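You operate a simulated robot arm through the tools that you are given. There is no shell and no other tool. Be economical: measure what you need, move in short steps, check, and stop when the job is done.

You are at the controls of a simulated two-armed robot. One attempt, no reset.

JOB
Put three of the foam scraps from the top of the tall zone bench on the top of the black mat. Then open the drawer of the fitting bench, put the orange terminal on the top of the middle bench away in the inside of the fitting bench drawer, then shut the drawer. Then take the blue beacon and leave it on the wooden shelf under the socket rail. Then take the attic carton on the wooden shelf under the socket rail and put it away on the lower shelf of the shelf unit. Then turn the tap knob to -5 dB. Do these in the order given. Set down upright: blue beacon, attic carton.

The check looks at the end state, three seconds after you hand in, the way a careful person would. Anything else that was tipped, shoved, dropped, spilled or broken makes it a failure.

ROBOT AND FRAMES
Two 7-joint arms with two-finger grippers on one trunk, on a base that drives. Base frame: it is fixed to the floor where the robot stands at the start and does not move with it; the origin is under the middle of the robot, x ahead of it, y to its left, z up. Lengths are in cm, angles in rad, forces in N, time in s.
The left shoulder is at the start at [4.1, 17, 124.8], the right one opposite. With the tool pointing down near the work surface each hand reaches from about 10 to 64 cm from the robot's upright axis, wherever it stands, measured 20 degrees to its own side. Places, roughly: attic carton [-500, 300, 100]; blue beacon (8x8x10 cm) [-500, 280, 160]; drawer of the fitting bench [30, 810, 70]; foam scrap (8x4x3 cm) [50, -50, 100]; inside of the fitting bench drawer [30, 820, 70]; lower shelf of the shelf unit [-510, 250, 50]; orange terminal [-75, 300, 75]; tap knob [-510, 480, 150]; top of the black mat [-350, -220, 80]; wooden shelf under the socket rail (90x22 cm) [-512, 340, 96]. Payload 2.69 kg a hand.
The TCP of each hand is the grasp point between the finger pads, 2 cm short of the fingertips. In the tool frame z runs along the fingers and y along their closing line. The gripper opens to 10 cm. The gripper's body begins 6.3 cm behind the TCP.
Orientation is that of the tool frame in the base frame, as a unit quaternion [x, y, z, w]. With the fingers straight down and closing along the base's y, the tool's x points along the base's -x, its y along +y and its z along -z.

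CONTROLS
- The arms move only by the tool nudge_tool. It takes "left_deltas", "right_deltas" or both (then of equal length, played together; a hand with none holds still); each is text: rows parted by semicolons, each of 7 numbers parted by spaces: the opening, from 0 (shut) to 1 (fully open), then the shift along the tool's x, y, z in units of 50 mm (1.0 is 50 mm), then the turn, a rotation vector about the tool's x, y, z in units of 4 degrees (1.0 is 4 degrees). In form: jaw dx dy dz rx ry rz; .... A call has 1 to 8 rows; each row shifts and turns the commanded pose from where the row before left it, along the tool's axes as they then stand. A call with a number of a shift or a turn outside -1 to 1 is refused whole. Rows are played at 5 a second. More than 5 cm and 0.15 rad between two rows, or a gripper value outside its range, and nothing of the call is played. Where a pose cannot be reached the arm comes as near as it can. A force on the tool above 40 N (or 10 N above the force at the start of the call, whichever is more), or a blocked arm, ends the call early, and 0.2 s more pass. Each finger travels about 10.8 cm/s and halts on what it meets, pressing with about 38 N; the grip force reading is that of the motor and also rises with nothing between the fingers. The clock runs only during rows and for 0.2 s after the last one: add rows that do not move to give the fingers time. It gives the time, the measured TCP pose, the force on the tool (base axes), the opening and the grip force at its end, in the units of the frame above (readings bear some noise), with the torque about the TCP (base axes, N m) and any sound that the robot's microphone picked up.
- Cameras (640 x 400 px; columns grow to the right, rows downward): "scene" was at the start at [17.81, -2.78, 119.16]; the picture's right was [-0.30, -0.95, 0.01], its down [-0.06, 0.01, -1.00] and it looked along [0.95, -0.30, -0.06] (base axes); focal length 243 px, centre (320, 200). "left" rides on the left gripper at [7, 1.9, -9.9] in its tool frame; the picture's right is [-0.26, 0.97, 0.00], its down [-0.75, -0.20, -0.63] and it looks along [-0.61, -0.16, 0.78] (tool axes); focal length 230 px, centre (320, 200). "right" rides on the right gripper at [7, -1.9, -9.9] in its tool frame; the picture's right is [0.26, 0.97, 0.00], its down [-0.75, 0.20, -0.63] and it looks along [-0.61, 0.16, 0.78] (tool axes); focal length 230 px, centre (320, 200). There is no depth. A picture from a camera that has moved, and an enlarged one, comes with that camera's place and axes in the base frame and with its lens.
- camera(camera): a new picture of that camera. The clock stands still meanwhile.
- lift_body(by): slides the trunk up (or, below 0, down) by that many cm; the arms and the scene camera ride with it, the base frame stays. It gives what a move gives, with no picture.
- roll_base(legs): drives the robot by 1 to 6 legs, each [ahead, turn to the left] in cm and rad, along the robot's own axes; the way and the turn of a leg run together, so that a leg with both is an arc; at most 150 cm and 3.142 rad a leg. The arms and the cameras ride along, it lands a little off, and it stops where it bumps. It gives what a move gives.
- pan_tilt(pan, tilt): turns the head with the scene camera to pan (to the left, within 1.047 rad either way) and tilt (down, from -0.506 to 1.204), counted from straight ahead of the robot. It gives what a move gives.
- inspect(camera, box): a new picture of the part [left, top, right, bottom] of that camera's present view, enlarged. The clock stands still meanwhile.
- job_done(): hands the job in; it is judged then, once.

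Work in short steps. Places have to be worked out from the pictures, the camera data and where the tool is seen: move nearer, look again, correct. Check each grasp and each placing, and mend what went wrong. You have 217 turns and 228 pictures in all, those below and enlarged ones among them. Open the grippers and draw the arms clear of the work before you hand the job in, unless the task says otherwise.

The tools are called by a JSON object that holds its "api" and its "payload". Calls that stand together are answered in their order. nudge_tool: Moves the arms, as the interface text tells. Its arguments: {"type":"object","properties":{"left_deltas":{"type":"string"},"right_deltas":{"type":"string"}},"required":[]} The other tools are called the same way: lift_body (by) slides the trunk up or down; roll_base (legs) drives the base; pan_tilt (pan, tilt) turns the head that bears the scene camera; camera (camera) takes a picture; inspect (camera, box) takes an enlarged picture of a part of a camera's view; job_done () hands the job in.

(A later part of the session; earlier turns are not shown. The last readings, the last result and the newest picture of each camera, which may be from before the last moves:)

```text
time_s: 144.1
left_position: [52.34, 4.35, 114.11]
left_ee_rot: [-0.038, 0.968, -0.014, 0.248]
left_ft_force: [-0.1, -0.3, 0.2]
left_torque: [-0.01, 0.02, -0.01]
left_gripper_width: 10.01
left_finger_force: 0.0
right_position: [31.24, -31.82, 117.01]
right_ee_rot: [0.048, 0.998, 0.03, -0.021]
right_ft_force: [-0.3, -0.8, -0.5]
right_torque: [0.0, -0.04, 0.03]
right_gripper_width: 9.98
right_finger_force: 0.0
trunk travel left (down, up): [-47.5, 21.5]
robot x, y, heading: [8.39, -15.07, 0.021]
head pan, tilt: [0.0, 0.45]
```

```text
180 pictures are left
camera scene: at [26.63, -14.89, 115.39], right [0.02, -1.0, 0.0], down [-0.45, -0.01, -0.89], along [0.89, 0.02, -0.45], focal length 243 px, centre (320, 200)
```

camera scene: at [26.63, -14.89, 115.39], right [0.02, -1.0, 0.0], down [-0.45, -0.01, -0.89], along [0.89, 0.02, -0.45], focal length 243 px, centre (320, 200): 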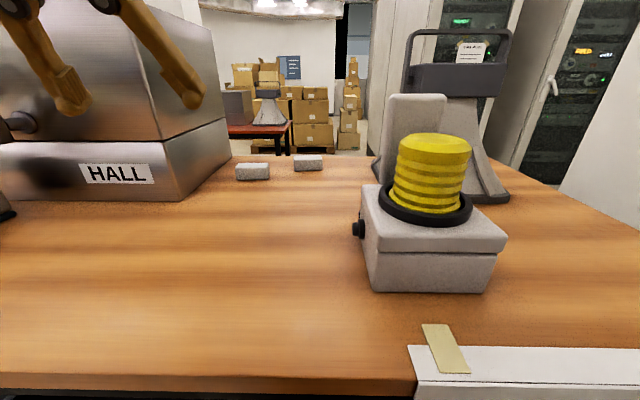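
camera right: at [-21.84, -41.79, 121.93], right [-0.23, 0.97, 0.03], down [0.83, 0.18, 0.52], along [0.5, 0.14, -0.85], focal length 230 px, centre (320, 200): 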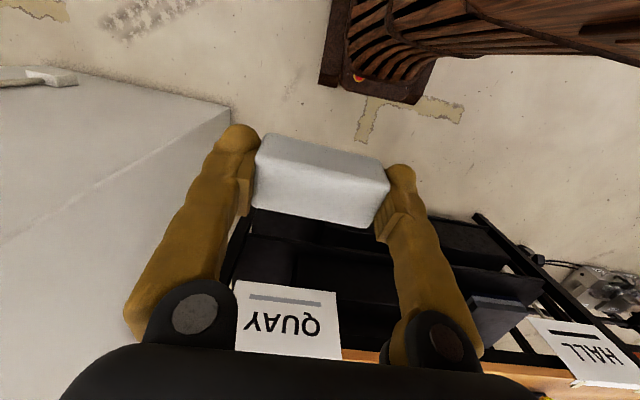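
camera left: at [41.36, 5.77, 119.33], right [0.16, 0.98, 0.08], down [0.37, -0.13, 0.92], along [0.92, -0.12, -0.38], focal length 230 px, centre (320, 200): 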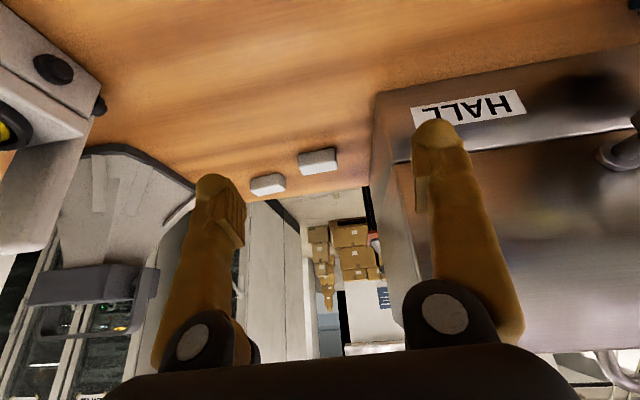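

B ≈ [78, 1.7], box face at y≈11. I shift right a little and advance toward [72, 1.7, 106], aligning yaw.

{"api": "nudge_tool", "payload": {"left_deltas": "1 0 -0.53 0 -0.3 0 0.5; 1 -0.534 0 0.662 0 0 0.45; 1 -0.534 0 0.662 0 0 0.45; 1 -0.534 0 0.662 0 0 0.4; 1 -0.534 0 0.662 0 0 0.4; 1 -0.534 0 0.662 0 0 0; 1 0 0 0 0 0 0"}}

{"api": "camera", "payload": {"camera": "left"}}

{"api": "camera", "payload": {"camera": "scene"}}

```text
time_s: 145.7
left_position: [72.25, 1.75, 106.22]
left_ee_rot: [0.031, 0.969, 0.015, 0.246]
left_ft_force: [-1.2, -0.3, 0.1]
left_torque: [-0.01, -0.01, 0.01]
left_gripper_width: 10.02
left_finger_force: 0.1
right_position: [31.21, -31.85, 117.04]
right_ee_rot: [0.047, 0.998, 0.031, -0.02]
right_ft_force: [-0.7, 0.3, 0.2]
right_torque: [0.01, -0.02, -0.04]
right_gripper_width: 10.02
right_finger_force: 0.1
trunk travel left (down, up): [-47.5, 21.5]
robot x, y, heading: [8.38, -15.25, 0.021]
head pan, tilt: [0.0, 0.45]
```

```text
179 pictures are left
camera left: at [61.3, 4.01, 111.62], right [0.28, 0.95, 0.17], down [0.35, -0.26, 0.9], along [0.9, -0.19, -0.4], focal length 230 px, centre (320, 200)
```

left: 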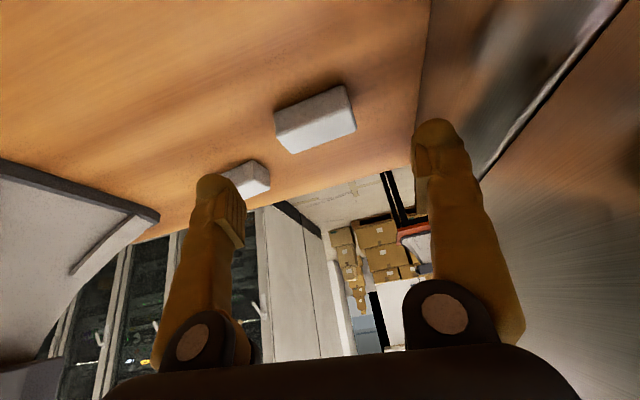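

```text
178 pictures are left
camera scene: at [26.56, -14.86, 115.41], right [0.02, -1.0, 0.0], down [-0.45, -0.01, -0.89], along [0.89, 0.02, -0.45], focal length 243 px, centre (320, 200)
```

scene: 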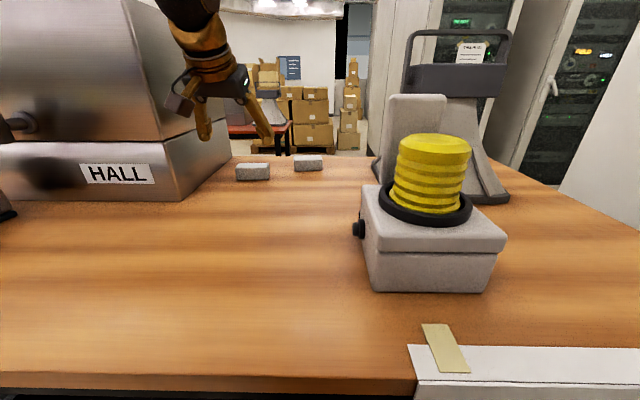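

B's centre is [78.1, 1.5] with yaw about 0. I align and approach along the tool axis, stopping ~3 cm short.

{"api": "nudge_tool", "payload": {"left_deltas": "1 -0.1 -0.05 0.1 0.4 0 -0.9; 1 -0.05 0 0.5 0 0 0; 1 -0.04 0 0.5 0 0 0; 1 0 0 0.5 0 0 0; 1 0 0 0 0 0 0"}}

{"api": "camera", "payload": {"camera": "left"}}

{"api": "inspect", "payload": {"camera": "scene", "box": [180, 60, 380, 220]}}

```text
time_s: 146.8
left_position: [75.2, 1.12, 100.77]
left_ee_rot: [0.005, 0.967, -0.006, 0.254]
left_ft_force: [0.0, -1.0, -0.1]
left_torque: [-0.03, -0.08, -0.02]
left_gripper_width: 10.0
left_finger_force: 0.1
right_position: [30.73, -31.28, 117.54]
right_ee_rot: [0.064, 0.997, 0.046, -0.024]
right_ft_force: [-0.8, -0.2, 0.7]
right_torque: [0.03, -0.02, 0.03]
right_gripper_width: 9.97
right_finger_force: 0.0
trunk travel left (down, up): [-47.5, 21.5]
robot x, y, heading: [8.04, -15.47, 0.026]
head pan, tilt: [0.0, 0.45]
stopped in row 5 (left hand): the arm was blocked; the commanded pose is now the measured one
```

```text
177 pictures are left
camera left: at [64.14, 3.19, 105.95], right [0.24, 0.96, 0.12], down [0.34, -0.2, 0.92], along [0.91, -0.18, -0.38], focal length 230 px, centre (320, 200)
```

left: 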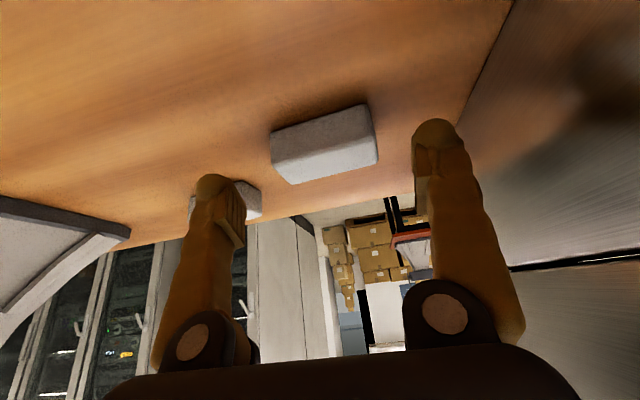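

```text
2.50 times, centred on (280, 140) of scene
camera zoom: at [26.42, -14.93, 115.44], right [0.02, -1.0, 0.0], down [-0.45, -0.01, -0.89], along [0.89, 0.02, -0.45], focal length 608 px, centre (420, 350)
```

zoom: 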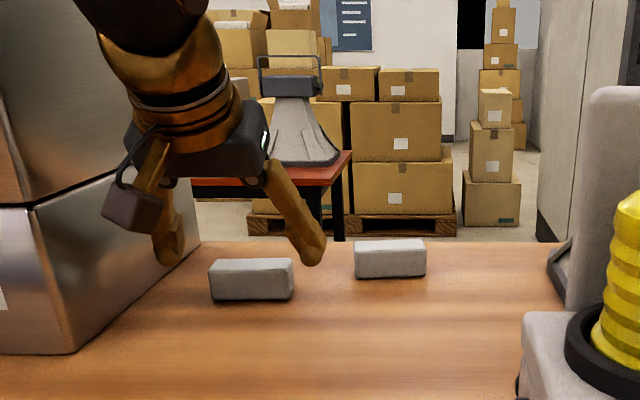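

Well aligned; y is 0.35 cm off. I go the remaining distance and close.

{"api": "nudge_tool", "payload": {"left_deltas": "1 -0.09 0.07 0.3 0 0 0; 1 -0.08 0 0.3 0 0 0; 1 0 0 0.26 0 0 0; 1 0 0 0 0 0 0"}}

{"api": "camera", "payload": {"camera": "left"}}

{"api": "inspect", "payload": {"camera": "scene", "box": [180, 60, 380, 220]}}

```text
time_s: 147.4
left_position: [75.43, 1.56, 100.26]
left_ee_rot: [0.004, 0.965, -0.004, 0.263]
left_ft_force: [-0.6, 0.5, 0.2]
left_torque: [0.01, -0.05, 0.02]
left_gripper_width: 9.97
left_finger_force: 0.1
right_position: [30.14, -30.6, 117.95]
right_ee_rot: [0.079, 0.995, 0.061, -0.029]
right_ft_force: [0.0, -0.4, 1.3]
right_torque: [0.03, -0.04, 0.01]
right_gripper_width: 10.0
right_finger_force: 0.2
trunk travel left (down, up): [-47.5, 21.5]
robot x, y, heading: [8.35, -15.02, 0.02]
head pan, tilt: [0.0, 0.45]
stopped in row 2 (left hand): the arm was blocked; the commanded pose is now the measured one
```

```text
175 pictures are left
camera left: at [64.32, 3.5, 105.23], right [0.23, 0.96, 0.12], down [0.33, -0.2, 0.92], along [0.92, -0.18, -0.36], focal length 230 px, centre (320, 200)
```

left: 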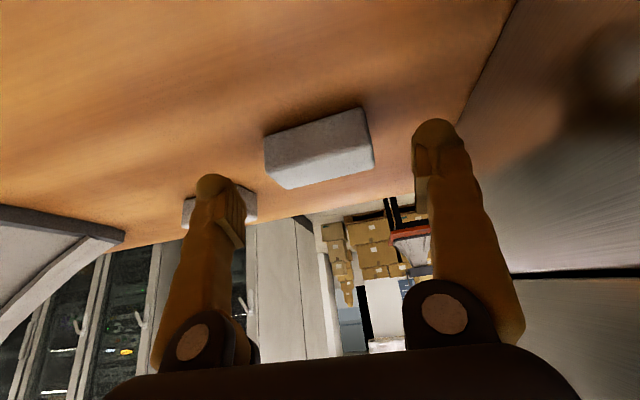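

```text
2.50 times, centred on (280, 140) of scene
camera zoom: at [26.39, -14.95, 115.45], right [0.02, -1.0, 0.0], down [-0.45, -0.01, -0.89], along [0.89, 0.02, -0.45], focal length 608 px, centre (420, 350)
```

zoom: 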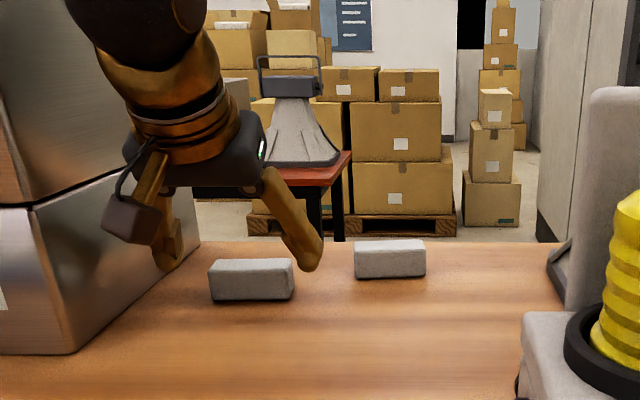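

No visible contact and the box has not moved; I retry in smaller steps.

{"api": "nudge_tool", "payload": {"left_deltas": "1 0 0 0.15 0 0 0; 1 0 0 0.15 0 0 0; 1 -0.05 0 0.15 0 0 0; 1 -0.05 0 0.15 0 0 0; 1 0 0 0.1 0 0 0"}}

{"api": "inspect", "payload": {"camera": "scene", "box": [0, 0, 380, 230]}}

```text
time_s: 148.1
left_position: [75.14, 1.47, 99.72]
left_ee_rot: [0.004, 0.963, -0.005, 0.27]
left_ft_force: [-1.0, -0.3, -0.2]
left_torque: [0.01, -0.07, 0.0]
left_gripper_width: 9.99
left_finger_force: 0.1
right_position: [29.89, -29.95, 118.55]
right_ee_rot: [0.092, 0.992, 0.076, -0.037]
right_ft_force: [-0.4, -0.6, -0.9]
right_torque: [0.02, -0.05, 0.0]
right_gripper_width: 10.03
right_finger_force: 0.1
trunk travel left (down, up): [-47.5, 21.5]
robot x, y, heading: [8.2, -15.33, 0.017]
head pan, tilt: [0.0, 0.45]
stopped in row 3 (left hand): the arm was blocked; the commanded pose is now the measured one
```

```text
1.68 times, centred on (190, 115) of scene
camera zoom: at [26.52, -14.91, 115.42], right [0.02, -1.0, 0.0], down [-0.45, -0.01, -0.89], along [0.89, 0.02, -0.45], focal length 410 px, centre (539, 343)
```

zoom: 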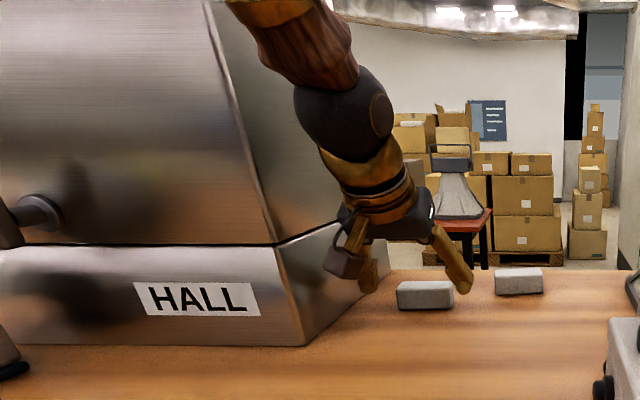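

The wrist is clear of the box; the arm seems just stretched. The base still has ~3 cm before the bench, so I ease it 2 cm forward to relieve the reach.

{"api": "roll_base", "payload": {"legs": [[2, 0]]}}

{"api": "camera", "payload": {"camera": "left"}}

```text
time_s: 148.9
left_position: [77.16, 1.57, 99.4]
left_ee_rot: [0.004, 0.963, -0.005, 0.268]
left_ft_force: [0.2, -0.5, -0.3]
left_torque: [0.01, 0.04, -0.01]
left_gripper_width: 10.01
left_finger_force: 0.1
right_position: [31.3, -30.23, 118.64]
right_ee_rot: [0.077, 0.995, 0.057, -0.034]
right_ft_force: [0.4, -0.9, -0.6]
right_torque: [0.01, 0.04, 0.04]
right_gripper_width: 10.02
right_finger_force: 0.1
trunk travel left (down, up): [-47.5, 21.5]
robot x, y, heading: [10.38, -15.19, 0.012]
head pan, tilt: [0.0, 0.45]
```

```text
172 pictures are left
camera left: at [65.97, 3.54, 104.31], right [0.23, 0.96, 0.13], down [0.32, -0.2, 0.93], along [0.92, -0.18, -0.35], focal length 230 px, centre (320, 200)
```

left: 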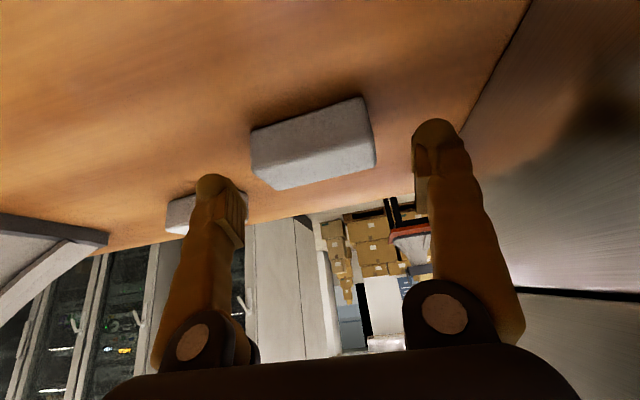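

Now 2 cm to lower. I lower gently in tool axes and close.

{"api": "nudge_tool", "payload": {"left_deltas": "1 0.02 -0.04 0.15 0 0 0; 1 0.02 0 0.15 0 0 0; 1 0.01 0 0.13 0 0 0; 0.5 0 0 0 0 0 0; 0.5 0 0 0 0 0 0; 0.5 0 0 0 0 0 0"}}

{"api": "camera", "payload": {"camera": "left"}}

```text
time_s: 150.3
left_position: [76.84, 1.32, 98.45]
left_ee_rot: [0.005, 0.962, -0.005, 0.274]
left_ft_force: [-0.6, 0.5, 1.6]
left_torque: [0.02, 0.01, 0.02]
left_gripper_width: 6.74
left_finger_force: 37.9
right_position: [30.67, -29.78, 119.17]
right_ee_rot: [0.09, 0.993, 0.07, -0.041]
right_ft_force: [0.1, 0.5, 0.7]
right_torque: [0.01, 0.02, -0.04]
right_gripper_width: 9.98
right_finger_force: 0.2
trunk travel left (down, up): [-47.5, 21.5]
robot x, y, heading: [10.13, -15.03, 0.013]
head pan, tilt: [0.0, 0.45]
```

```text
171 pictures are left
camera left: at [65.48, 3.26, 103.15], right [0.23, 0.96, 0.13], down [0.3, -0.2, 0.93], along [0.93, -0.18, -0.34], focal length 230 px, centre (320, 200)
```

left: 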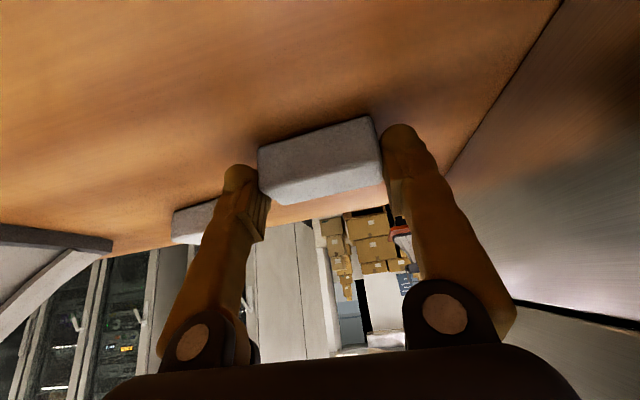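

Scrap B is gripped. I lift it and draw back.

{"api": "nudge_tool", "payload": {"left_deltas": "0.5 -0.2 0 -0.35 0 0 0; 0.5 -0.25 0 -0.43 0 0 0; 0.5 -0.2 0 -0.43 0 0 0; 0.5 0.5 0 -0.5 0 0 0; 0.5 0.6 0 -0.4 0 0 0; 0.5 0.7 0 -0.4 0 0 0; 0.5 0.7 0 -0.4 0 0 0; 0.5 0 0 0 0 0 0"}}

{"api": "camera", "payload": {"camera": "left"}}

{"api": "camera", "payload": {"camera": "scene"}}

```text
time_s: 152.1
left_position: [61.29, 1.51, 105.97]
left_ee_rot: [0.004, 0.961, -0.005, 0.275]
left_ft_force: [-1.0, 0.4, 0.0]
left_torque: [-0.01, 0.02, 0.02]
left_gripper_width: 6.73
left_finger_force: 37.9
right_position: [30.87, -29.7, 119.15]
right_ee_rot: [0.09, 0.993, 0.069, -0.041]
right_ft_force: [0.1, 0.0, 0.2]
right_torque: [0.01, 0.02, 0.03]
right_gripper_width: 10.0
right_finger_force: 0.1
trunk travel left (down, up): [-47.5, 21.5]
robot x, y, heading: [10.11, -15.03, 0.02]
head pan, tilt: [0.0, 0.45]
```

```text
170 pictures are left
camera left: at [50.03, 3.47, 110.72], right [0.23, 0.96, 0.13], down [0.3, -0.2, 0.93], along [0.93, -0.18, -0.34], focal length 230 px, centre (320, 200)
```

left: 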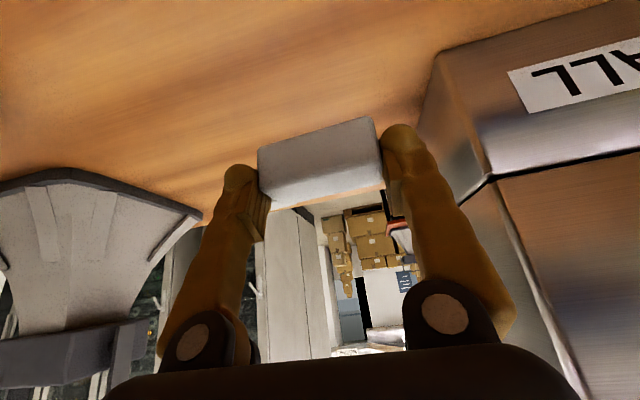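

```text
169 pictures are left
camera scene: at [28.43, -14.89, 115.39], right [0.02, -1.0, 0.0], down [-0.45, -0.01, -0.89], along [0.89, 0.01, -0.45], focal length 243 px, centre (320, 200)
```

scene: 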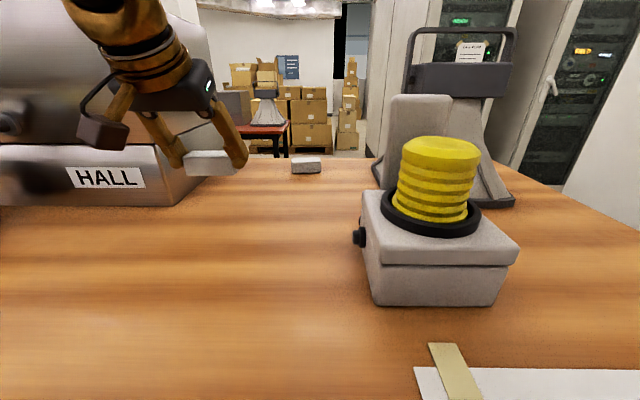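

B is held well. I pull the arms compact and level the right tool, then back off and turn right toward the corridor.

{"api": "nudge_tool", "payload": {"left_deltas": "0.5 0.46 0 -0.7 0 0 0; 0.5 0.46 0 -0.7 0 0 0; 0.5 0.46 0 -0.7 0 0 0; 0.5 0.46 0 -0.7 0 0 0; 0.5 0.46 0 -0.7 0 0 0; 0.5 0 0 0 0 0 0", "right_deltas": "1 0 0 0 0.4 -0.24 -0.5; 1 0 0 0 0.4 -0.24 -0.5; 1 0 0 0 0.4 -0.24 -0.5; 1 0 0 0.2 0.4 -0.24 -0.5; 1 0 0 0.2 0.4 -0.24 -0.5; 1 0 0 0 0 0 0"}}

{"api": "roll_base", "payload": {"legs": [[-40, 0], [0, -0.55], [0, -0.55], [0, -0.55], [0, -0.55], [0, -0.53]]}}

```text
time_s: 153.1
left_position: [46.74, 1.23, 111.89]
left_ee_rot: [0.005, 0.961, -0.011, 0.276]
left_ft_force: [-0.3, 0.0, 0.9]
left_torque: [0.01, 0.05, 0.01]
left_gripper_width: 6.72
left_finger_force: 38.0
left hand out of reach, approached as far as the arm can: row 4
right_position: [30.31, -29.74, 119.79]
right_ee_rot: [0.005, 1.0, 0.01, 0.008]
right_ft_force: [119.8, -137.6, -22.0]
right_torque: [15.14, 11.35, 10.79]
right_gripper_width: 9.99
right_finger_force: 0.0
right hand out of reach, approached as far as the arm can: row 1, 4
trunk travel left (down, up): [-47.5, 21.5]
robot x, y, heading: [10.16, -15.16, 0.012]
head pan, tilt: [0.0, 0.45]
stopped in row 4 (right hand): the force on the tool passed its limit at 58 N (the readings are from after the stop); the commanded pose is now the measured one
```

```text
time_s: 156.0
left_position: [7.42, -2.75, 114.02]
left_ee_rot: [0.0, 0.95, -0.05, 0.307]
left_ft_force: [0.2, -0.4, 0.6]
left_torque: [-0.01, -0.01, -0.02]
left_gripper_width: 6.73
left_finger_force: 38.7
right_position: [-12.63, -31.05, 121.16]
right_ee_rot: [0.002, 1.0, -0.006, -0.004]
right_ft_force: [55.0, -169.3, -23.1]
right_torque: [17.96, 4.41, 11.56]
right_gripper_width: 9.98
right_finger_force: 0.1
trunk travel left (down, up): [-47.5, 21.5]
robot x, y, heading: [-30.08, -15.76, -0.018]
head pan, tilt: [0.0, 0.45]
stopped in leg 2: the robot was blocked; the commanded pose is now the measured one
```

The right hand is pressing on something of the robot itself (170 N). I look before moving.

{"api": "camera", "payload": {"camera": "right"}}

{"api": "camera", "payload": {"camera": "left"}}

{"api": "camera", "payload": {"camera": "scene"}}

```text
168 pictures are left
camera right: at [-19.54, -32.84, 130.91], right [-0.26, 0.97, -0.01], down [0.76, 0.2, 0.62], along [0.6, 0.15, -0.78], focal length 230 px, centre (320, 200)
```

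right: 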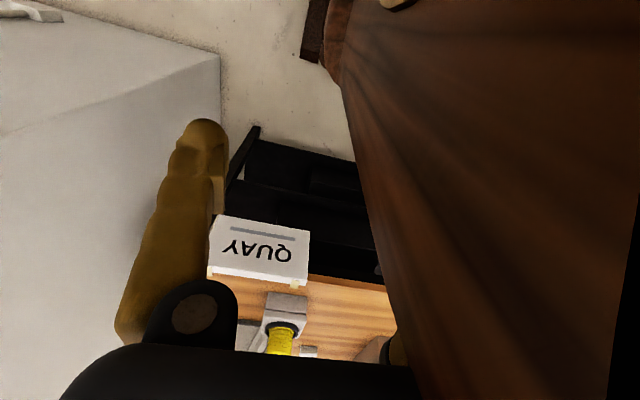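

```text
167 pictures are left
camera left: at [-4.05, -0.14, 117.66], right [0.24, 0.97, 0.06], down [0.24, -0.12, 0.96], along [0.94, -0.22, -0.26], focal length 230 px, centre (320, 200)
```

left: 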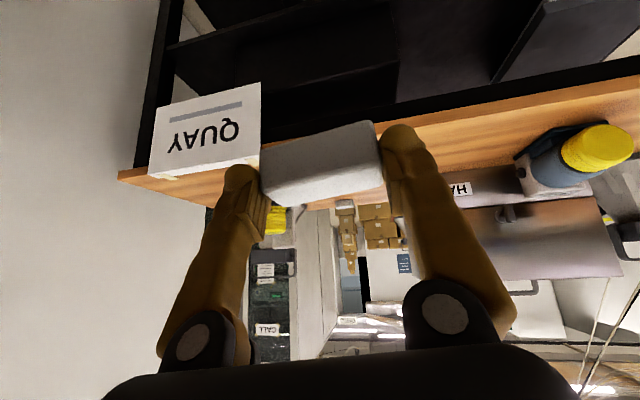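

```text
166 pictures are left
camera scene: at [-11.94, -16.06, 115.42], right [-0.02, -1.0, 0.0], down [-0.45, 0.01, -0.89], along [0.89, -0.02, -0.45], focal length 243 px, centre (320, 200)
```

scene: 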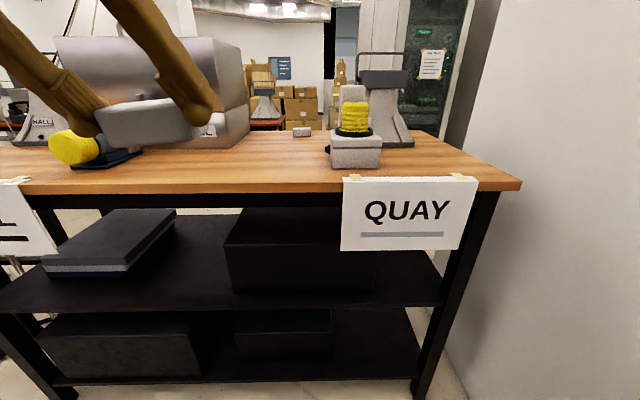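

The right hand rests against the robot's own trunk. I move it outward and forward.

{"api": "nudge_tool", "payload": {"right_deltas": "1 0 -0.6 0 0 0 0; 1 -0.3 -0.7 0 0 0 0; 1 -0.7 -0.4 0.1 0 0 0; 1 -0.8 0 0.2 0 0 0; 1 -0.8 0 0.2 0 0 0; 1 0 0 0 0 0 0"}}

```text
time_s: 157.4
left_position: [7.52, -2.98, 113.84]
left_ee_rot: [0.001, 0.951, -0.05, 0.305]
left_ft_force: [0.3, 0.2, 1.3]
left_torque: [0.02, 0.0, 0.02]
left_gripper_width: 6.71
left_finger_force: 38.0
right_position: [0.8, -39.67, 120.45]
right_ee_rot: [0.009, 1.0, -0.01, 0.009]
right_ft_force: [-0.6, -0.4, 0.5]
right_torque: [-0.01, -0.01, -0.01]
right_gripper_width: 9.99
right_finger_force: 0.0
right hand out of reach, approached as far as the arm can: row 1
trunk travel left (down, up): [-47.5, 21.5]
robot x, y, heading: [-29.78, -15.84, -0.018]
head pan, tilt: [0.0, 0.45]
```

Free now. I turn right toward heading -2.73.

{"api": "roll_base", "payload": {"legs": [[0, -0.68], [0, -0.68], [0, -0.68], [0, -0.67]]}}

```text
time_s: 158.3
left_position: [7.04, -5.54, 115.09]
left_ee_rot: [0.006, 0.949, -0.067, 0.307]
left_ft_force: [-0.1, -0.3, 0.4]
left_torque: [0.01, 0.01, 0.0]
left_gripper_width: 6.75
left_finger_force: 38.5
right_position: [-4.73, -40.42, 118.39]
right_ee_rot: [0.025, 0.999, -0.01, -0.035]
right_ft_force: [1.0, -0.5, 0.1]
right_torque: [0.02, -0.05, -0.02]
right_gripper_width: 9.98
right_finger_force: 0.1
trunk travel left (down, up): [-47.5, 21.5]
robot x, y, heading: [-30.3, -16.3, -0.049]
head pan, tilt: [0.0, 0.45]
stopped in leg 1: the robot was blocked; the commanded pose is now the measured one
```

{"api": "nudge_tool", "payload": {"right_deltas": "1 -0.6 -0.1 -0.2 0 -0.5 0; 1 -0.5 0 -0.2 0 -0.4 0; 1 0 0 0 0 0 0", "left_deltas": "0.5 0 0.3 0 0 0 0; 0.5 0 0.3 0 0 0 0; 0.5 0 0 0 0 0 0"}}

{"api": "roll_base", "payload": {"legs": [[8, 0], [0, -0.5], [0, -0.6], [0, -0.6], [0, -0.6], [0, -0.4]]}}

```text
time_s: 159.1
left_position: [7.19, -5.4, 115.11]
left_ee_rot: [0.007, 0.949, -0.068, 0.307]
left_ft_force: [-0.4, 0.4, 0.6]
left_torque: [-0.02, 0.04, 0.04]
left_gripper_width: 6.71
left_finger_force: 38.3
left hand out of reach, approached as far as the arm can: row 1, 2
right_position: [1.51, -41.32, 121.2]
right_ee_rot: [0.026, 0.999, -0.012, 0.017]
right_ft_force: [0.0, 0.0, -0.6]
right_torque: [0.03, 0.02, 0.02]
right_gripper_width: 9.99
right_finger_force: 0.1
trunk travel left (down, up): [-47.5, 21.5]
robot x, y, heading: [-29.82, -15.39, -0.051]
head pan, tilt: [0.0, 0.45]
```

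```text
time_s: 160.6
left_position: [13.63, -6.6, 115.57]
left_ee_rot: [0.029, 0.951, -0.059, 0.302]
left_ft_force: [-1.0, 0.3, 0.8]
left_torque: [0.0, -0.03, 0.0]
left_gripper_width: 6.7
left_finger_force: 37.7
right_position: [7.46, -42.75, 122.27]
right_ee_rot: [0.042, 0.998, -0.011, 0.035]
right_ft_force: [-0.5, -0.9, 0.9]
right_torque: [0.0, -0.01, 0.01]
right_gripper_width: 10.02
right_finger_force: 0.0
trunk travel left (down, up): [-47.5, 21.5]
robot x, y, heading: [-22.22, -16.13, -0.083]
head pan, tilt: [0.0, 0.45]
stopped in leg 2: the robot was blocked; the commanded pose is now the measured one
```

The left arm is near a limit in that pose. I move it forward and out to a comfortable pose.

{"api": "nudge_tool", "payload": {"left_deltas": "0.5 -0.5 0 0.37 0 0 0; 0.5 -0.5 0 0.37 0 0 0; 0.5 -0.3 0.5 0.3 0 0 0; 0.5 0 0.7 0 0 0 0; 0.5 0 0.5 0 0 0 0; 0.5 0 0 0 0 0 0"}}

{"api": "roll_base", "payload": {"legs": [[0, -0.6], [0, -0.6], [0, -0.6], [0, -0.6], [0, -0.25]]}}

```text
time_s: 162.0
left_position: [22.84, 1.03, 114.53]
left_ee_rot: [0.029, 0.951, -0.06, 0.301]
left_ft_force: [0.2, 0.2, -0.1]
left_torque: [-0.02, 0.03, 0.0]
left_gripper_width: 6.73
left_finger_force: 37.6
right_position: [7.17, -42.53, 120.5]
right_ee_rot: [0.042, 0.999, -0.01, 0.005]
right_ft_force: [0.0, -0.6, -0.4]
right_torque: [0.01, 0.03, 0.01]
right_gripper_width: 9.96
right_finger_force: 0.0
trunk travel left (down, up): [-47.5, 21.5]
robot x, y, heading: [-21.88, -15.84, -0.086]
head pan, tilt: [0.0, 0.45]
```

```text
time_s: 170.0
left_position: [-54.51, -51.8, 114.7]
left_ee_rot: [0.931, 0.192, -0.309, 0.013]
left_ft_force: [0.2, 0.0, 0.1]
left_torque: [-0.02, 0.04, 0.03]
left_gripper_width: 6.73
left_finger_force: 38.0
right_position: [-60.34, -6.03, 121.55]
right_ee_rot: [0.981, 0.19, -0.025, -0.006]
right_ft_force: [0.8, -0.2, 1.0]
right_torque: [-0.01, -0.02, 0.02]
right_gripper_width: 9.97
right_finger_force: 0.0
trunk travel left (down, up): [-47.5, 21.5]
robot x, y, heading: [-22.24, -17.01, -2.752]
head pan, tilt: [0.0, 0.45]
```

With the arms comfortable, turning works. I drive the known route to the mat table.

{"api": "roll_base", "payload": {"legs": [[108, 0], [108, 0], [0, 0.74], [132, 0], [0, -0.56], [0, -0.56]]}}

{"api": "camera", "payload": {"camera": "scene"}}

```text
time_s: 192.1
left_position: [-317.67, -237.97, 115.45]
left_ee_rot: [0.949, 0.013, -0.313, -0.046]
left_ft_force: [0.2, -0.5, 0.3]
left_torque: [0.0, -0.01, -0.04]
left_gripper_width: 6.68
left_finger_force: 37.5
right_position: [-306.01, -193.2, 121.43]
right_ee_rot: [1.0, 0.005, -0.022, -0.01]
right_ft_force: [-0.3, 0.2, 1.2]
right_torque: [-0.01, -0.02, -0.02]
right_gripper_width: 10.0
right_finger_force: 0.1
trunk travel left (down, up): [-47.5, 21.5]
robot x, y, heading: [-276.55, -218.25, -3.132]
head pan, tilt: [0.0, 0.45]
```

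```text
165 pictures are left
camera scene: at [-294.41, -218.38, 115.4], right [-0.01, 1.0, 0.0], down [0.45, 0.01, -0.89], along [-0.89, -0.01, -0.45], focal length 243 px, centre (320, 200)
```

scene: 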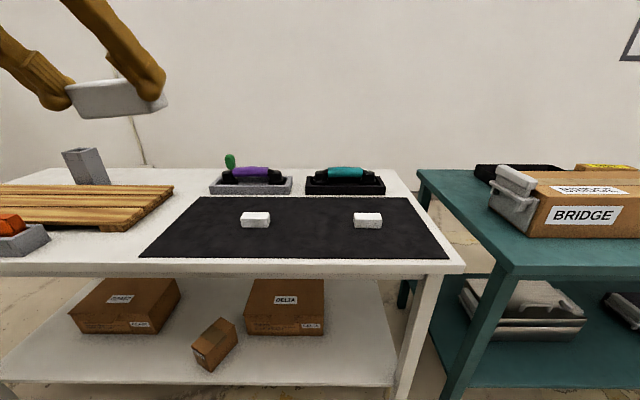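

I lower the trunk 14, drive 10 cm ahead, and restore the tool's pick orientation so the scrap lies flat.

{"api": "lift_body", "payload": {"by": -14}}

{"api": "roll_base", "payload": {"legs": [[9, 0]]}}

{"api": "nudge_tool", "payload": {"left_deltas": "0.5 0 0 0 -0.25 0.29 0.2; 0.5 0 0 0 -0.25 0.29 0.2; 0.5 0 0 0 -0.25 0.29 0.2; 0.5 0 0 0 -0.25 0.28 0.2; 0.5 0 0 0 0 0 0; 0.5 0 0 0 0 0 0"}}

```text
time_s: 193.8
left_position: [-315.67, -237.89, 101.12]
left_ee_rot: [0.95, 0.013, -0.31, -0.046]
left_ft_force: [0.2, 0.0, 0.2]
left_torque: [-0.03, 0.0, 0.01]
left_gripper_width: 6.71
left_finger_force: 37.9
right_position: [-303.97, -193.21, 106.48]
right_ee_rot: [1.0, 0.004, 0.0, -0.011]
right_ft_force: [0.0, 0.3, 0.0]
right_torque: [0.0, -0.01, -0.01]
right_gripper_width: 10.01
right_finger_force: 0.1
trunk travel left (down, up): [-33.5, 35.5]
robot x, y, heading: [-276.55, -218.03, -3.132]
head pan, tilt: [0.0, 0.45]
```

```text
time_s: 194.9
left_position: [-323.43, -238.13, 102.85]
left_ee_rot: [0.943, 0.011, -0.33, -0.047]
left_ft_force: [-1.1, 0.2, 0.3]
left_torque: [0.0, -0.09, 0.0]
left_gripper_width: 6.71
left_finger_force: 37.9
right_position: [-311.55, -193.21, 108.1]
right_ee_rot: [0.999, 0.003, -0.032, -0.009]
right_ft_force: [-0.9, -0.3, 1.2]
right_torque: [-0.03, -0.08, -0.01]
right_gripper_width: 9.97
right_finger_force: 0.0
trunk travel left (down, up): [-33.5, 35.5]
robot x, y, heading: [-285.02, -218.4, -3.128]
head pan, tilt: [0.0, 0.45]
```

```text
time_s: 196.3
left_position: [-324.57, -238.1, 101.84]
left_ee_rot: [0.96, -0.006, -0.279, -0.005]
left_ft_force: [-0.3, 0.0, -0.7]
left_torque: [0.03, -0.04, -0.02]
left_gripper_width: 6.69
left_finger_force: 38.1
right_position: [-312.77, -193.24, 106.35]
right_ee_rot: [1.0, 0.004, 0.001, -0.011]
right_ft_force: [0.4, 0.2, 0.8]
right_torque: [0.03, 0.0, 0.03]
right_gripper_width: 10.0
right_finger_force: 0.1
trunk travel left (down, up): [-33.5, 35.5]
robot x, y, heading: [-285.16, -218.11, -3.126]
head pan, tilt: [0.0, 0.45]
```

I bring the scrap over the free spot between the other two, slightly nearer.

{"api": "nudge_tool", "payload": {"left_deltas": "0.5 -0.3 -0.457 0.557 0 0 0; 0.5 -0.3 -0.457 0.557 0 0 0; 0.5 -0.3 -0.457 0.557 0 0 0; 0.5 -0.3 -0.457 0.557 0 0 0; 0.5 -0.3 -0.457 0.557 0 0 0; 0.5 -0.3 -0.457 0.557 0 0 0; 0.5 -0.3 -0.457 0.557 0 0 0; 0.5 0 0 0 0 0 0"}}

{"api": "camera", "payload": {"camera": "scene"}}

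```text
time_s: 198.1
left_position: [-343.92, -221.69, 92.05]
left_ee_rot: [0.958, -0.005, -0.286, -0.005]
left_ft_force: [0.1, -0.4, -0.1]
left_torque: [-0.01, 0.05, -0.02]
left_gripper_width: 6.68
left_finger_force: 38.2
right_position: [-312.61, -193.29, 106.35]
right_ee_rot: [1.0, 0.006, 0.003, -0.01]
right_ft_force: [1.0, -0.7, -0.2]
right_torque: [0.02, 0.0, 0.0]
right_gripper_width: 9.99
right_finger_force: 0.1
trunk travel left (down, up): [-33.5, 35.5]
robot x, y, heading: [-285.08, -218.16, -3.129]
head pan, tilt: [0.0, 0.45]
```

```text
164 pictures are left
camera scene: at [-303.17, -218.5, 101.41], right [-0.01, 1.0, 0.0], down [0.45, 0.01, -0.89], along [-0.89, -0.01, -0.45], focal length 243 px, centre (320, 200)
```

scene: 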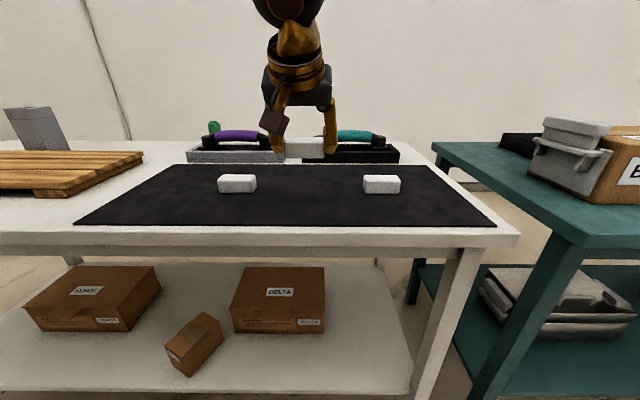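

{"api": "nudge_tool", "payload": {"left_deltas": "0.5 0.233 0 0.357 0 0 0; 0.5 0.233 0 0.357 0 0 0; 0.5 0.233 0 0.357 0 0 0; 0.5 0.033 0 0.05 0 0 0; 0.5 0.033 0 0.05 0 0 0; 0.5 0.033 0 0.05 0 0 0; 0.5 0 0 0 0 0 0"}}

{"api": "inspect", "payload": {"camera": "scene", "box": [180, 80, 440, 240]}}

```text
time_s: 199.7
left_position: [-344.06, -221.57, 84.76]
left_ee_rot: [0.958, -0.005, -0.287, -0.005]
left_ft_force: [0.6, -0.6, -0.5]
left_torque: [0.03, -0.01, 0.01]
left_gripper_width: 6.72
left_finger_force: 37.8
right_position: [-312.57, -193.39, 106.38]
right_ee_rot: [1.0, 0.004, 0.002, -0.011]
right_ft_force: [-1.0, 0.1, -0.3]
right_torque: [0.01, -0.01, 0.0]
right_gripper_width: 10.01
right_finger_force: 0.1
trunk travel left (down, up): [-33.5, 35.5]
robot x, y, heading: [-285.23, -218.17, -3.13]
head pan, tilt: [0.0, 0.45]
```

```text
2.46 times, centred on (310, 160) of scene
camera zoom: at [-303.2, -218.49, 101.4], right [-0.01, 1.0, 0.0], down [0.45, 0.01, -0.89], along [-0.89, -0.01, -0.45], focal length 599 px, centre (345, 298)
```

zoom: 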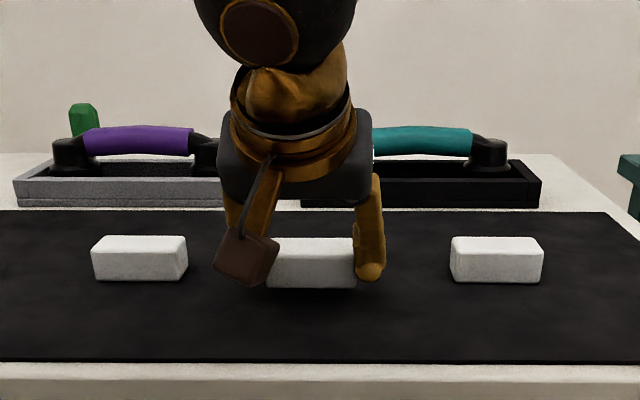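

Almost touching. I lower in tiny steps until force, then release and rise.

{"api": "nudge_tool", "payload": {"left_deltas": "0.5 0.03 0 0.045 0 0 0; 0.5 0.02 0 0.03 0 0 0; 0.5 0 0 0 0 0 0"}}

```text
time_s: 200.5
left_position: [-343.92, -221.51, 84.14]
left_ee_rot: [0.958, -0.005, -0.287, -0.005]
left_ft_force: [0.4, -1.3, 0.2]
left_torque: [-0.01, -0.02, 0.0]
left_gripper_width: 6.69
left_finger_force: 38.4
right_position: [-312.62, -193.29, 106.25]
right_ee_rot: [1.0, 0.004, 0.003, -0.01]
right_ft_force: [-0.2, 0.0, 0.1]
right_torque: [0.03, 0.02, 0.04]
right_gripper_width: 10.0
right_finger_force: 0.1
trunk travel left (down, up): [-33.5, 35.5]
robot x, y, heading: [-285.44, -218.09, -3.127]
head pan, tilt: [0.0, 0.45]
```

{"api": "nudge_tool", "payload": {"left_deltas": "0.5 0.02 0 0.03 0 0 0; 0.5 0.02 0 0.03 0 0 0; 0.5 0.02 0 0.03 0 0 0; 0.5 0 0 0 0 0 0"}}

{"api": "inspect", "payload": {"camera": "scene", "box": [180, 80, 440, 240]}}

```text
time_s: 201.5
left_position: [-344.04, -221.65, 83.77]
left_ee_rot: [0.957, -0.005, -0.289, -0.005]
left_ft_force: [0.8, -0.7, 5.6]
left_torque: [-0.03, 0.04, 0.01]
left_gripper_width: 6.72
left_finger_force: 37.9
right_position: [-312.5, -193.29, 106.38]
right_ee_rot: [1.0, 0.004, 0.001, -0.011]
right_ft_force: [-0.3, -0.4, 0.1]
right_torque: [0.03, 0.02, 0.02]
right_gripper_width: 10.02
right_finger_force: 0.0
trunk travel left (down, up): [-33.5, 35.5]
robot x, y, heading: [-285.8, -218.44, -3.131]
head pan, tilt: [0.0, 0.45]
```

```text
2.46 times, centred on (310, 160) of scene
camera zoom: at [-303.15, -218.49, 101.41], right [-0.01, 1.0, 0.0], down [0.45, 0.01, -0.89], along [-0.89, -0.01, -0.45], focal length 599 px, centre (345, 298)
```

zoom: 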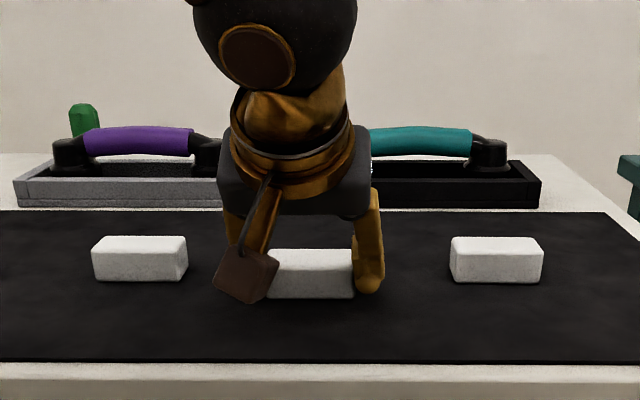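

Contact (5.6 N). I open and retreat upward along the tool axis.

{"api": "nudge_tool", "payload": {"left_deltas": "0.8 0 0 0 0 0 0; 1 0 0 0 0 0 0; 1 0 0 0 0 0 0; 1 -0.1 0 -0.4 0 0 0; 1 -0.1 0 -0.7 0 0 0; 1 0 0 -0.8 0 0 0; 1 0 0 -0.8 0 0 0; 1 0.2 0.4 -0.6 0 0 0"}}

{"api": "camera", "payload": {"camera": "scene"}}

```text
time_s: 203.3
left_position: [-334.54, -223.94, 97.38]
left_ee_rot: [0.958, -0.005, -0.287, -0.004]
left_ft_force: [-0.8, -0.3, -0.6]
left_torque: [0.02, 0.0, 0.0]
left_gripper_width: 10.0
left_finger_force: 0.1
right_position: [-312.53, -193.3, 106.47]
right_ee_rot: [1.0, 0.005, 0.001, -0.012]
right_ft_force: [-0.2, 0.0, 0.5]
right_torque: [0.02, 0.02, 0.03]
right_gripper_width: 9.98
right_finger_force: 0.1
trunk travel left (down, up): [-33.5, 35.5]
robot x, y, heading: [-285.4, -217.67, -3.131]
head pan, tilt: [0.0, 0.45]
```

```text
161 pictures are left
camera scene: at [-303.15, -218.54, 101.41], right [-0.01, 1.0, 0.0], down [0.45, 0.01, -0.89], along [-0.89, -0.01, -0.45], focal length 243 px, centre (320, 200)
```

scene: 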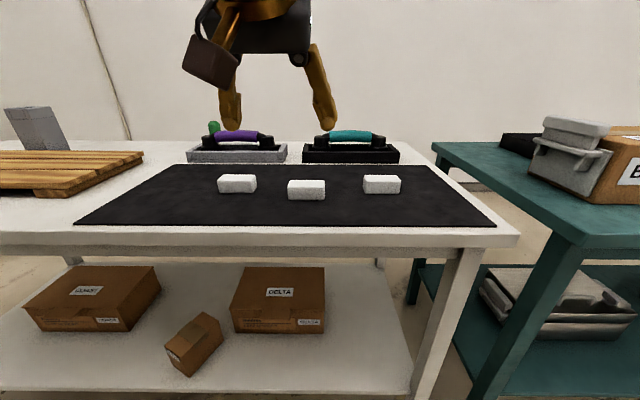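

All three scraps are on the mat. I straighten the left tool to a comfortable travel pose, back off and raise the trunk.

{"api": "nudge_tool", "payload": {"left_deltas": "1 0.1 0.25 -0.4 0 1 0; 1 0.1 0.25 -0.3 0 1 0; 1 0.1 0.25 -0.2 0 1 0; 1 0.2 0.25 -0.1 0 1 0; 1 0.2 0.25 0 0 1 0; 1 0.2 0.25 0 0 1 0; 1 0.2 0.25 0 0 1 0; 1 0.2 0.25 0 0 1 0", "right_deltas": "1 -0.2 -0.1 0 0 0 0; 1 -0.2 -0.1 0 0 0 0; 1 -0.2 -0.1 0 0 0 0; 1 -0.2 -0.1 0 0 0 0; 1 -0.2 -0.1 0 0 0 0; 1 -0.2 -0.1 0 0 0 0; 1 0 0 0 0 0 0; 1 0 0 0 0 0 0"}}

{"api": "roll_base", "payload": {"legs": [[-14, 0]]}}

{"api": "lift_body", "payload": {"by": 14}}

```text
time_s: 205.1
left_position: [-326.17, -234.14, 99.72]
left_ee_rot: [1.0, -0.005, -0.012, -0.004]
left_ft_force: [0.3, 0.6, -0.1]
left_torque: [-0.01, 0.02, -0.02]
left_gripper_width: 9.98
left_finger_force: 0.1
right_position: [-318.79, -190.42, 107.41]
right_ee_rot: [1.0, 0.004, -0.015, -0.01]
right_ft_force: [0.2, 0.4, 0.1]
right_torque: [0.01, 0.01, 0.0]
right_gripper_width: 10.0
right_finger_force: 0.0
trunk travel left (down, up): [-33.5, 35.5]
robot x, y, heading: [-285.53, -217.72, -3.128]
head pan, tilt: [0.0, 0.45]
```

```text
time_s: 206.4
left_position: [-312.15, -233.9, 99.88]
left_ee_rot: [1.0, -0.006, -0.014, -0.003]
left_ft_force: [-0.1, 0.6, 0.3]
left_torque: [0.02, 0.07, -0.01]
left_gripper_width: 10.02
left_finger_force: 0.0
right_position: [-304.62, -190.23, 107.53]
right_ee_rot: [1.0, 0.006, -0.015, -0.012]
right_ft_force: [1.2, -0.1, -0.3]
right_torque: [0.0, 0.04, 0.02]
right_gripper_width: 10.0
right_finger_force: 0.0
trunk travel left (down, up): [-33.5, 35.5]
robot x, y, heading: [-271.26, -218.28, -3.129]
head pan, tilt: [0.0, 0.45]
```

```text
time_s: 208.1
left_position: [-310.77, -233.96, 114.4]
left_ee_rot: [1.0, -0.005, -0.019, -0.003]
left_ft_force: [0.5, 0.2, 0.2]
left_torque: [0.01, 0.0, -0.04]
left_gripper_width: 10.02
left_finger_force: 0.0
right_position: [-302.89, -190.3, 119.88]
right_ee_rot: [1.0, 0.006, 0.014, -0.011]
right_ft_force: [0.3, -0.8, 0.0]
right_torque: [0.0, 0.0, 0.0]
right_gripper_width: 10.0
right_finger_force: 0.0
trunk travel left (down, up): [-47.5, 21.5]
robot x, y, heading: [-271.32, -218.06, -3.128]
head pan, tilt: [0.0, 0.45]
```

I turn right and drive back to [-148,-67].

{"api": "roll_base", "payload": {"legs": [[0, -0.66], [0, -0.66], [0, -0.65], [130, 0], [0, -0.79], [80, 0]]}}

```text
time_s: 226.1
left_position: [-112.43, -43.84, 114.43]
left_ee_rot: [-0.159, 0.987, 0.001, 0.019]
left_ft_force: [-0.5, -0.3, -0.1]
left_torque: [0.03, 0.02, -0.01]
left_gripper_width: 10.04
left_finger_force: 0.0
right_position: [-105.64, -87.6, 121.1]
right_ee_rot: [-0.17, 0.985, -0.008, 0.012]
right_ft_force: [0.9, 0.1, 0.0]
right_torque: [0.03, 0.02, 0.02]
right_gripper_width: 9.99
right_finger_force: 0.1
trunk travel left (down, up): [-47.5, 21.5]
robot x, y, heading: [-144.82, -71.57, 0.342]
head pan, tilt: [0.0, 0.45]
```

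{"api": "roll_base", "payload": {"legs": [[0, -0.094], [128, 0], [0, 0.66], [0, 0.67]]}}

{"api": "pan_tilt", "payload": {"pan": 0.0, "tilt": 0.25}}

{"api": "camera", "payload": {"camera": "scene"}}

```text
time_s: 232.7
left_position: [6.14, -19.4, 116.02]
left_ee_rot: [-0.101, 0.994, 0.002, 0.044]
left_ft_force: [-1.1, 0.5, -0.4]
left_torque: [-0.01, -0.05, 0.02]
left_gripper_width: 10.01
left_finger_force: 0.1
right_position: [7.11, -63.83, 119.07]
right_ee_rot: [-0.118, 0.992, -0.016, -0.031]
right_ft_force: [-0.7, -0.5, -0.9]
right_torque: [0.04, 0.0, 0.01]
right_gripper_width: 10.01
right_finger_force: 0.0
trunk travel left (down, up): [-47.5, 21.5]
robot x, y, heading: [-24.16, -42.52, 0.224]
head pan, tilt: [0.0, 0.45]
stopped in leg 2: the robot was blocked; the commanded pose is now the measured one
```

```text
time_s: 233.4
left_position: [6.06, -19.33, 116.1]
left_ee_rot: [-0.102, 0.994, 0.003, 0.045]
left_ft_force: [0.2, 0.5, 0.2]
left_torque: [0.01, -0.01, -0.05]
left_gripper_width: 10.0
left_finger_force: 0.1
right_position: [6.95, -63.78, 119.03]
right_ee_rot: [-0.118, 0.992, -0.017, -0.034]
right_ft_force: [-0.1, 0.5, 0.0]
right_torque: [0.0, 0.01, 0.01]
right_gripper_width: 9.97
right_finger_force: 0.1
trunk travel left (down, up): [-47.5, 21.5]
robot x, y, heading: [-24.01, -42.27, 0.231]
head pan, tilt: [0.0, 0.25]
```

```text
160 pictures are left
camera scene: at [-6.39, -38.21, 117.32], right [0.22, -0.97, 0.0], down [-0.25, -0.06, -0.97], along [0.94, 0.22, -0.26], focal length 243 px, centre (320, 200)
```

scene: 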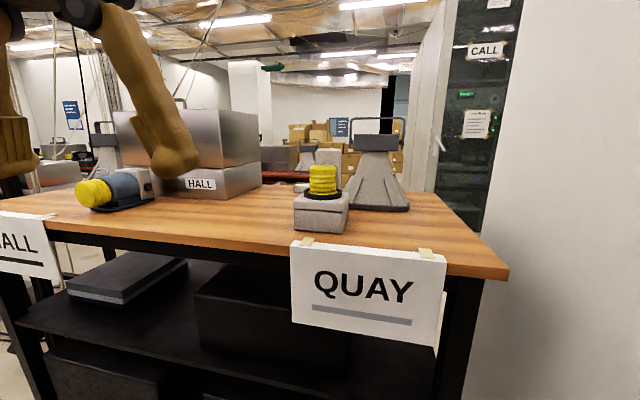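

The right hand brushed the wall column; harmless. I back 12 cm, then turn left in steps.

{"api": "roll_base", "payload": {"legs": [[-12, 0]]}}

{"api": "nudge_tool", "payload": {"left_deltas": "1 -0.4 0 0.2 0 0.6 0; 1 -0.4 0 0.2 0 0.6 0; 1 0 0 0 0 0 0", "right_deltas": "1 -0.2 0 0 0 -0.5 0; 1 -0.2 0 0 0 -0.4 0; 1 0 0 0 0 0 0"}}

{"api": "roll_base", "payload": {"legs": [[0, 0.66], [15, 0], [0, 0.66]]}}

{"api": "camera", "payload": {"camera": "scene"}}

```text
time_s: 234.6
left_position: [-5.47, -22.37, 115.99]
left_ee_rot: [-0.101, 0.994, 0.004, 0.043]
left_ft_force: [0.3, -0.2, 0.7]
left_torque: [0.03, -0.06, 0.01]
left_gripper_width: 10.02
left_finger_force: 0.0
right_position: [-4.5, -66.69, 118.93]
right_ee_rot: [-0.117, 0.992, -0.016, -0.035]
right_ft_force: [-0.2, -0.6, -0.2]
right_torque: [0.01, -0.01, 0.01]
right_gripper_width: 9.97
right_finger_force: 0.0
trunk travel left (down, up): [-47.5, 21.5]
robot x, y, heading: [-35.91, -45.17, 0.219]
head pan, tilt: [0.0, 0.25]
```

```text
time_s: 235.4
left_position: [-3.0, -21.77, 114.75]
left_ee_rot: [-0.1, 0.995, 0.0, 0.009]
left_ft_force: [-0.7, -0.3, -0.4]
left_torque: [0.01, 0.0, 0.04]
left_gripper_width: 10.01
left_finger_force: 0.1
right_position: [-4.4, -66.64, 118.63]
right_ee_rot: [-0.119, 0.993, -0.012, -0.007]
right_ft_force: [0.3, 0.0, -0.8]
right_torque: [0.02, -0.02, 0.01]
right_gripper_width: 10.0
right_finger_force: 0.0
trunk travel left (down, up): [-47.5, 21.5]
robot x, y, heading: [-35.75, -44.73, 0.227]
head pan, tilt: [0.0, 0.25]
```

```text
time_s: 239.6
left_position: [-24.08, 5.49, 115.01]
left_ee_rot: [-0.522, 0.853, 0.006, 0.01]
left_ft_force: [-1.0, -1.1, 0.7]
left_torque: [0.11, 0.01, 0.0]
left_gripper_width: 10.0
left_finger_force: 0.1
right_position: [9.92, -23.62, 119.05]
right_ee_rot: [-0.537, 0.844, -0.011, 0.004]
right_ft_force: [0.0, -2.1, 0.2]
right_torque: [0.1, -0.02, 0.03]
right_gripper_width: 10.0
right_finger_force: 0.0
trunk travel left (down, up): [-47.5, 21.5]
robot x, y, heading: [-27.8, -33.07, 1.123]
head pan, tilt: [0.0, 0.25]
stopped in leg 3: the robot was blocked; the commanded pose is now the measured one
```

```text
159 pictures are left
camera scene: at [-19.78, -16.88, 117.29], right [0.9, -0.43, 0.0], down [-0.11, -0.24, -0.97], along [0.42, 0.87, -0.26], focal length 243 px, centre (320, 200)
```

scene: 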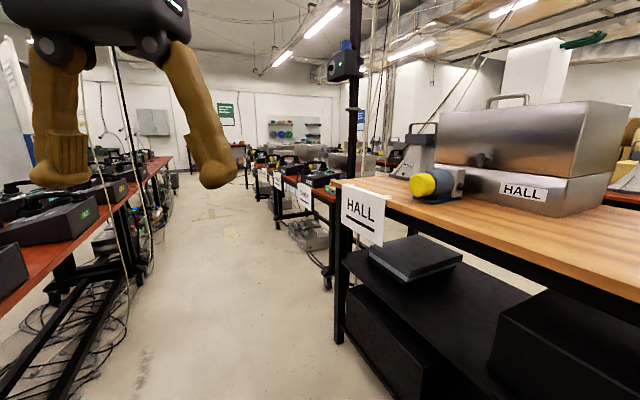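

I retry the rest of the turn, then look along the aisle.

{"api": "nudge_tool", "payload": {"left_deltas": "1 -0.3 0 0 0 0 0; 1 -0.2 0 0 0 0 0; 1 0 0 0 0 0 0", "right_deltas": "1 -0.3 0 0 0 0 0; 1 -0.2 0 0 0 0 0; 1 0 0 0 0 0 0"}}

{"api": "roll_base", "payload": {"legs": [[0, 0.41]]}}

{"api": "camera", "payload": {"camera": "scene"}}

```text
time_s: 240.4
left_position: [-23.68, 6.66, 115.7]
left_ee_rot: [-0.522, 0.853, 0.008, 0.015]
left_ft_force: [-0.3, -1.1, -0.1]
left_torque: [0.04, -0.03, -0.03]
left_gripper_width: 9.98
left_finger_force: 0.1
right_position: [10.39, -22.33, 119.23]
right_ee_rot: [-0.537, 0.843, -0.008, 0.009]
right_ft_force: [0.5, -0.7, 0.4]
right_torque: [0.05, -0.04, 0.02]
right_gripper_width: 9.98
right_finger_force: 0.2
trunk travel left (down, up): [-47.5, 21.5]
robot x, y, heading: [-27.64, -32.76, 1.128]
head pan, tilt: [0.0, 0.25]
```

```text
time_s: 242.1
left_position: [-40.08, 5.26, 115.39]
left_ee_rot: [-0.686, 0.727, 0.011, 0.013]
left_ft_force: [-0.3, 0.2, -0.2]
left_torque: [-0.01, 0.03, -0.02]
left_gripper_width: 9.99
left_finger_force: 0.1
right_position: [2.83, -7.58, 119.18]
right_ee_rot: [-0.699, 0.715, -0.006, 0.011]
right_ft_force: [0.9, -1.1, 0.8]
right_torque: [0.01, -0.01, 0.02]
right_gripper_width: 10.0
right_finger_force: 0.0
trunk travel left (down, up): [-47.5, 21.5]
robot x, y, heading: [-27.88, -32.95, 1.535]
head pan, tilt: [0.0, 0.25]
```

```text
158 pictures are left
camera scene: at [-27.01, -14.81, 117.26], right [1.0, -0.03, 0.0], down [-0.01, -0.26, -0.96], along [0.03, 0.96, -0.26], focal length 243 px, centre (320, 200)
```

scene: 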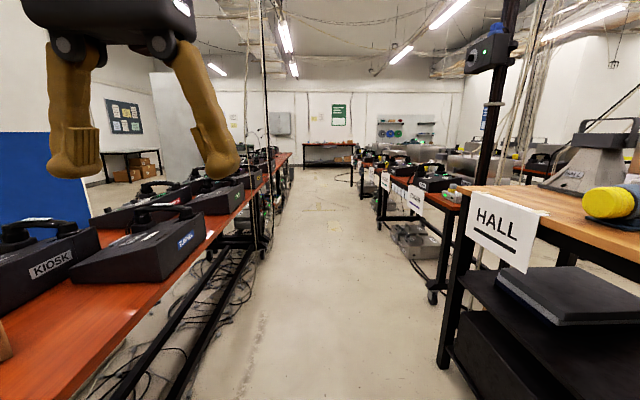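

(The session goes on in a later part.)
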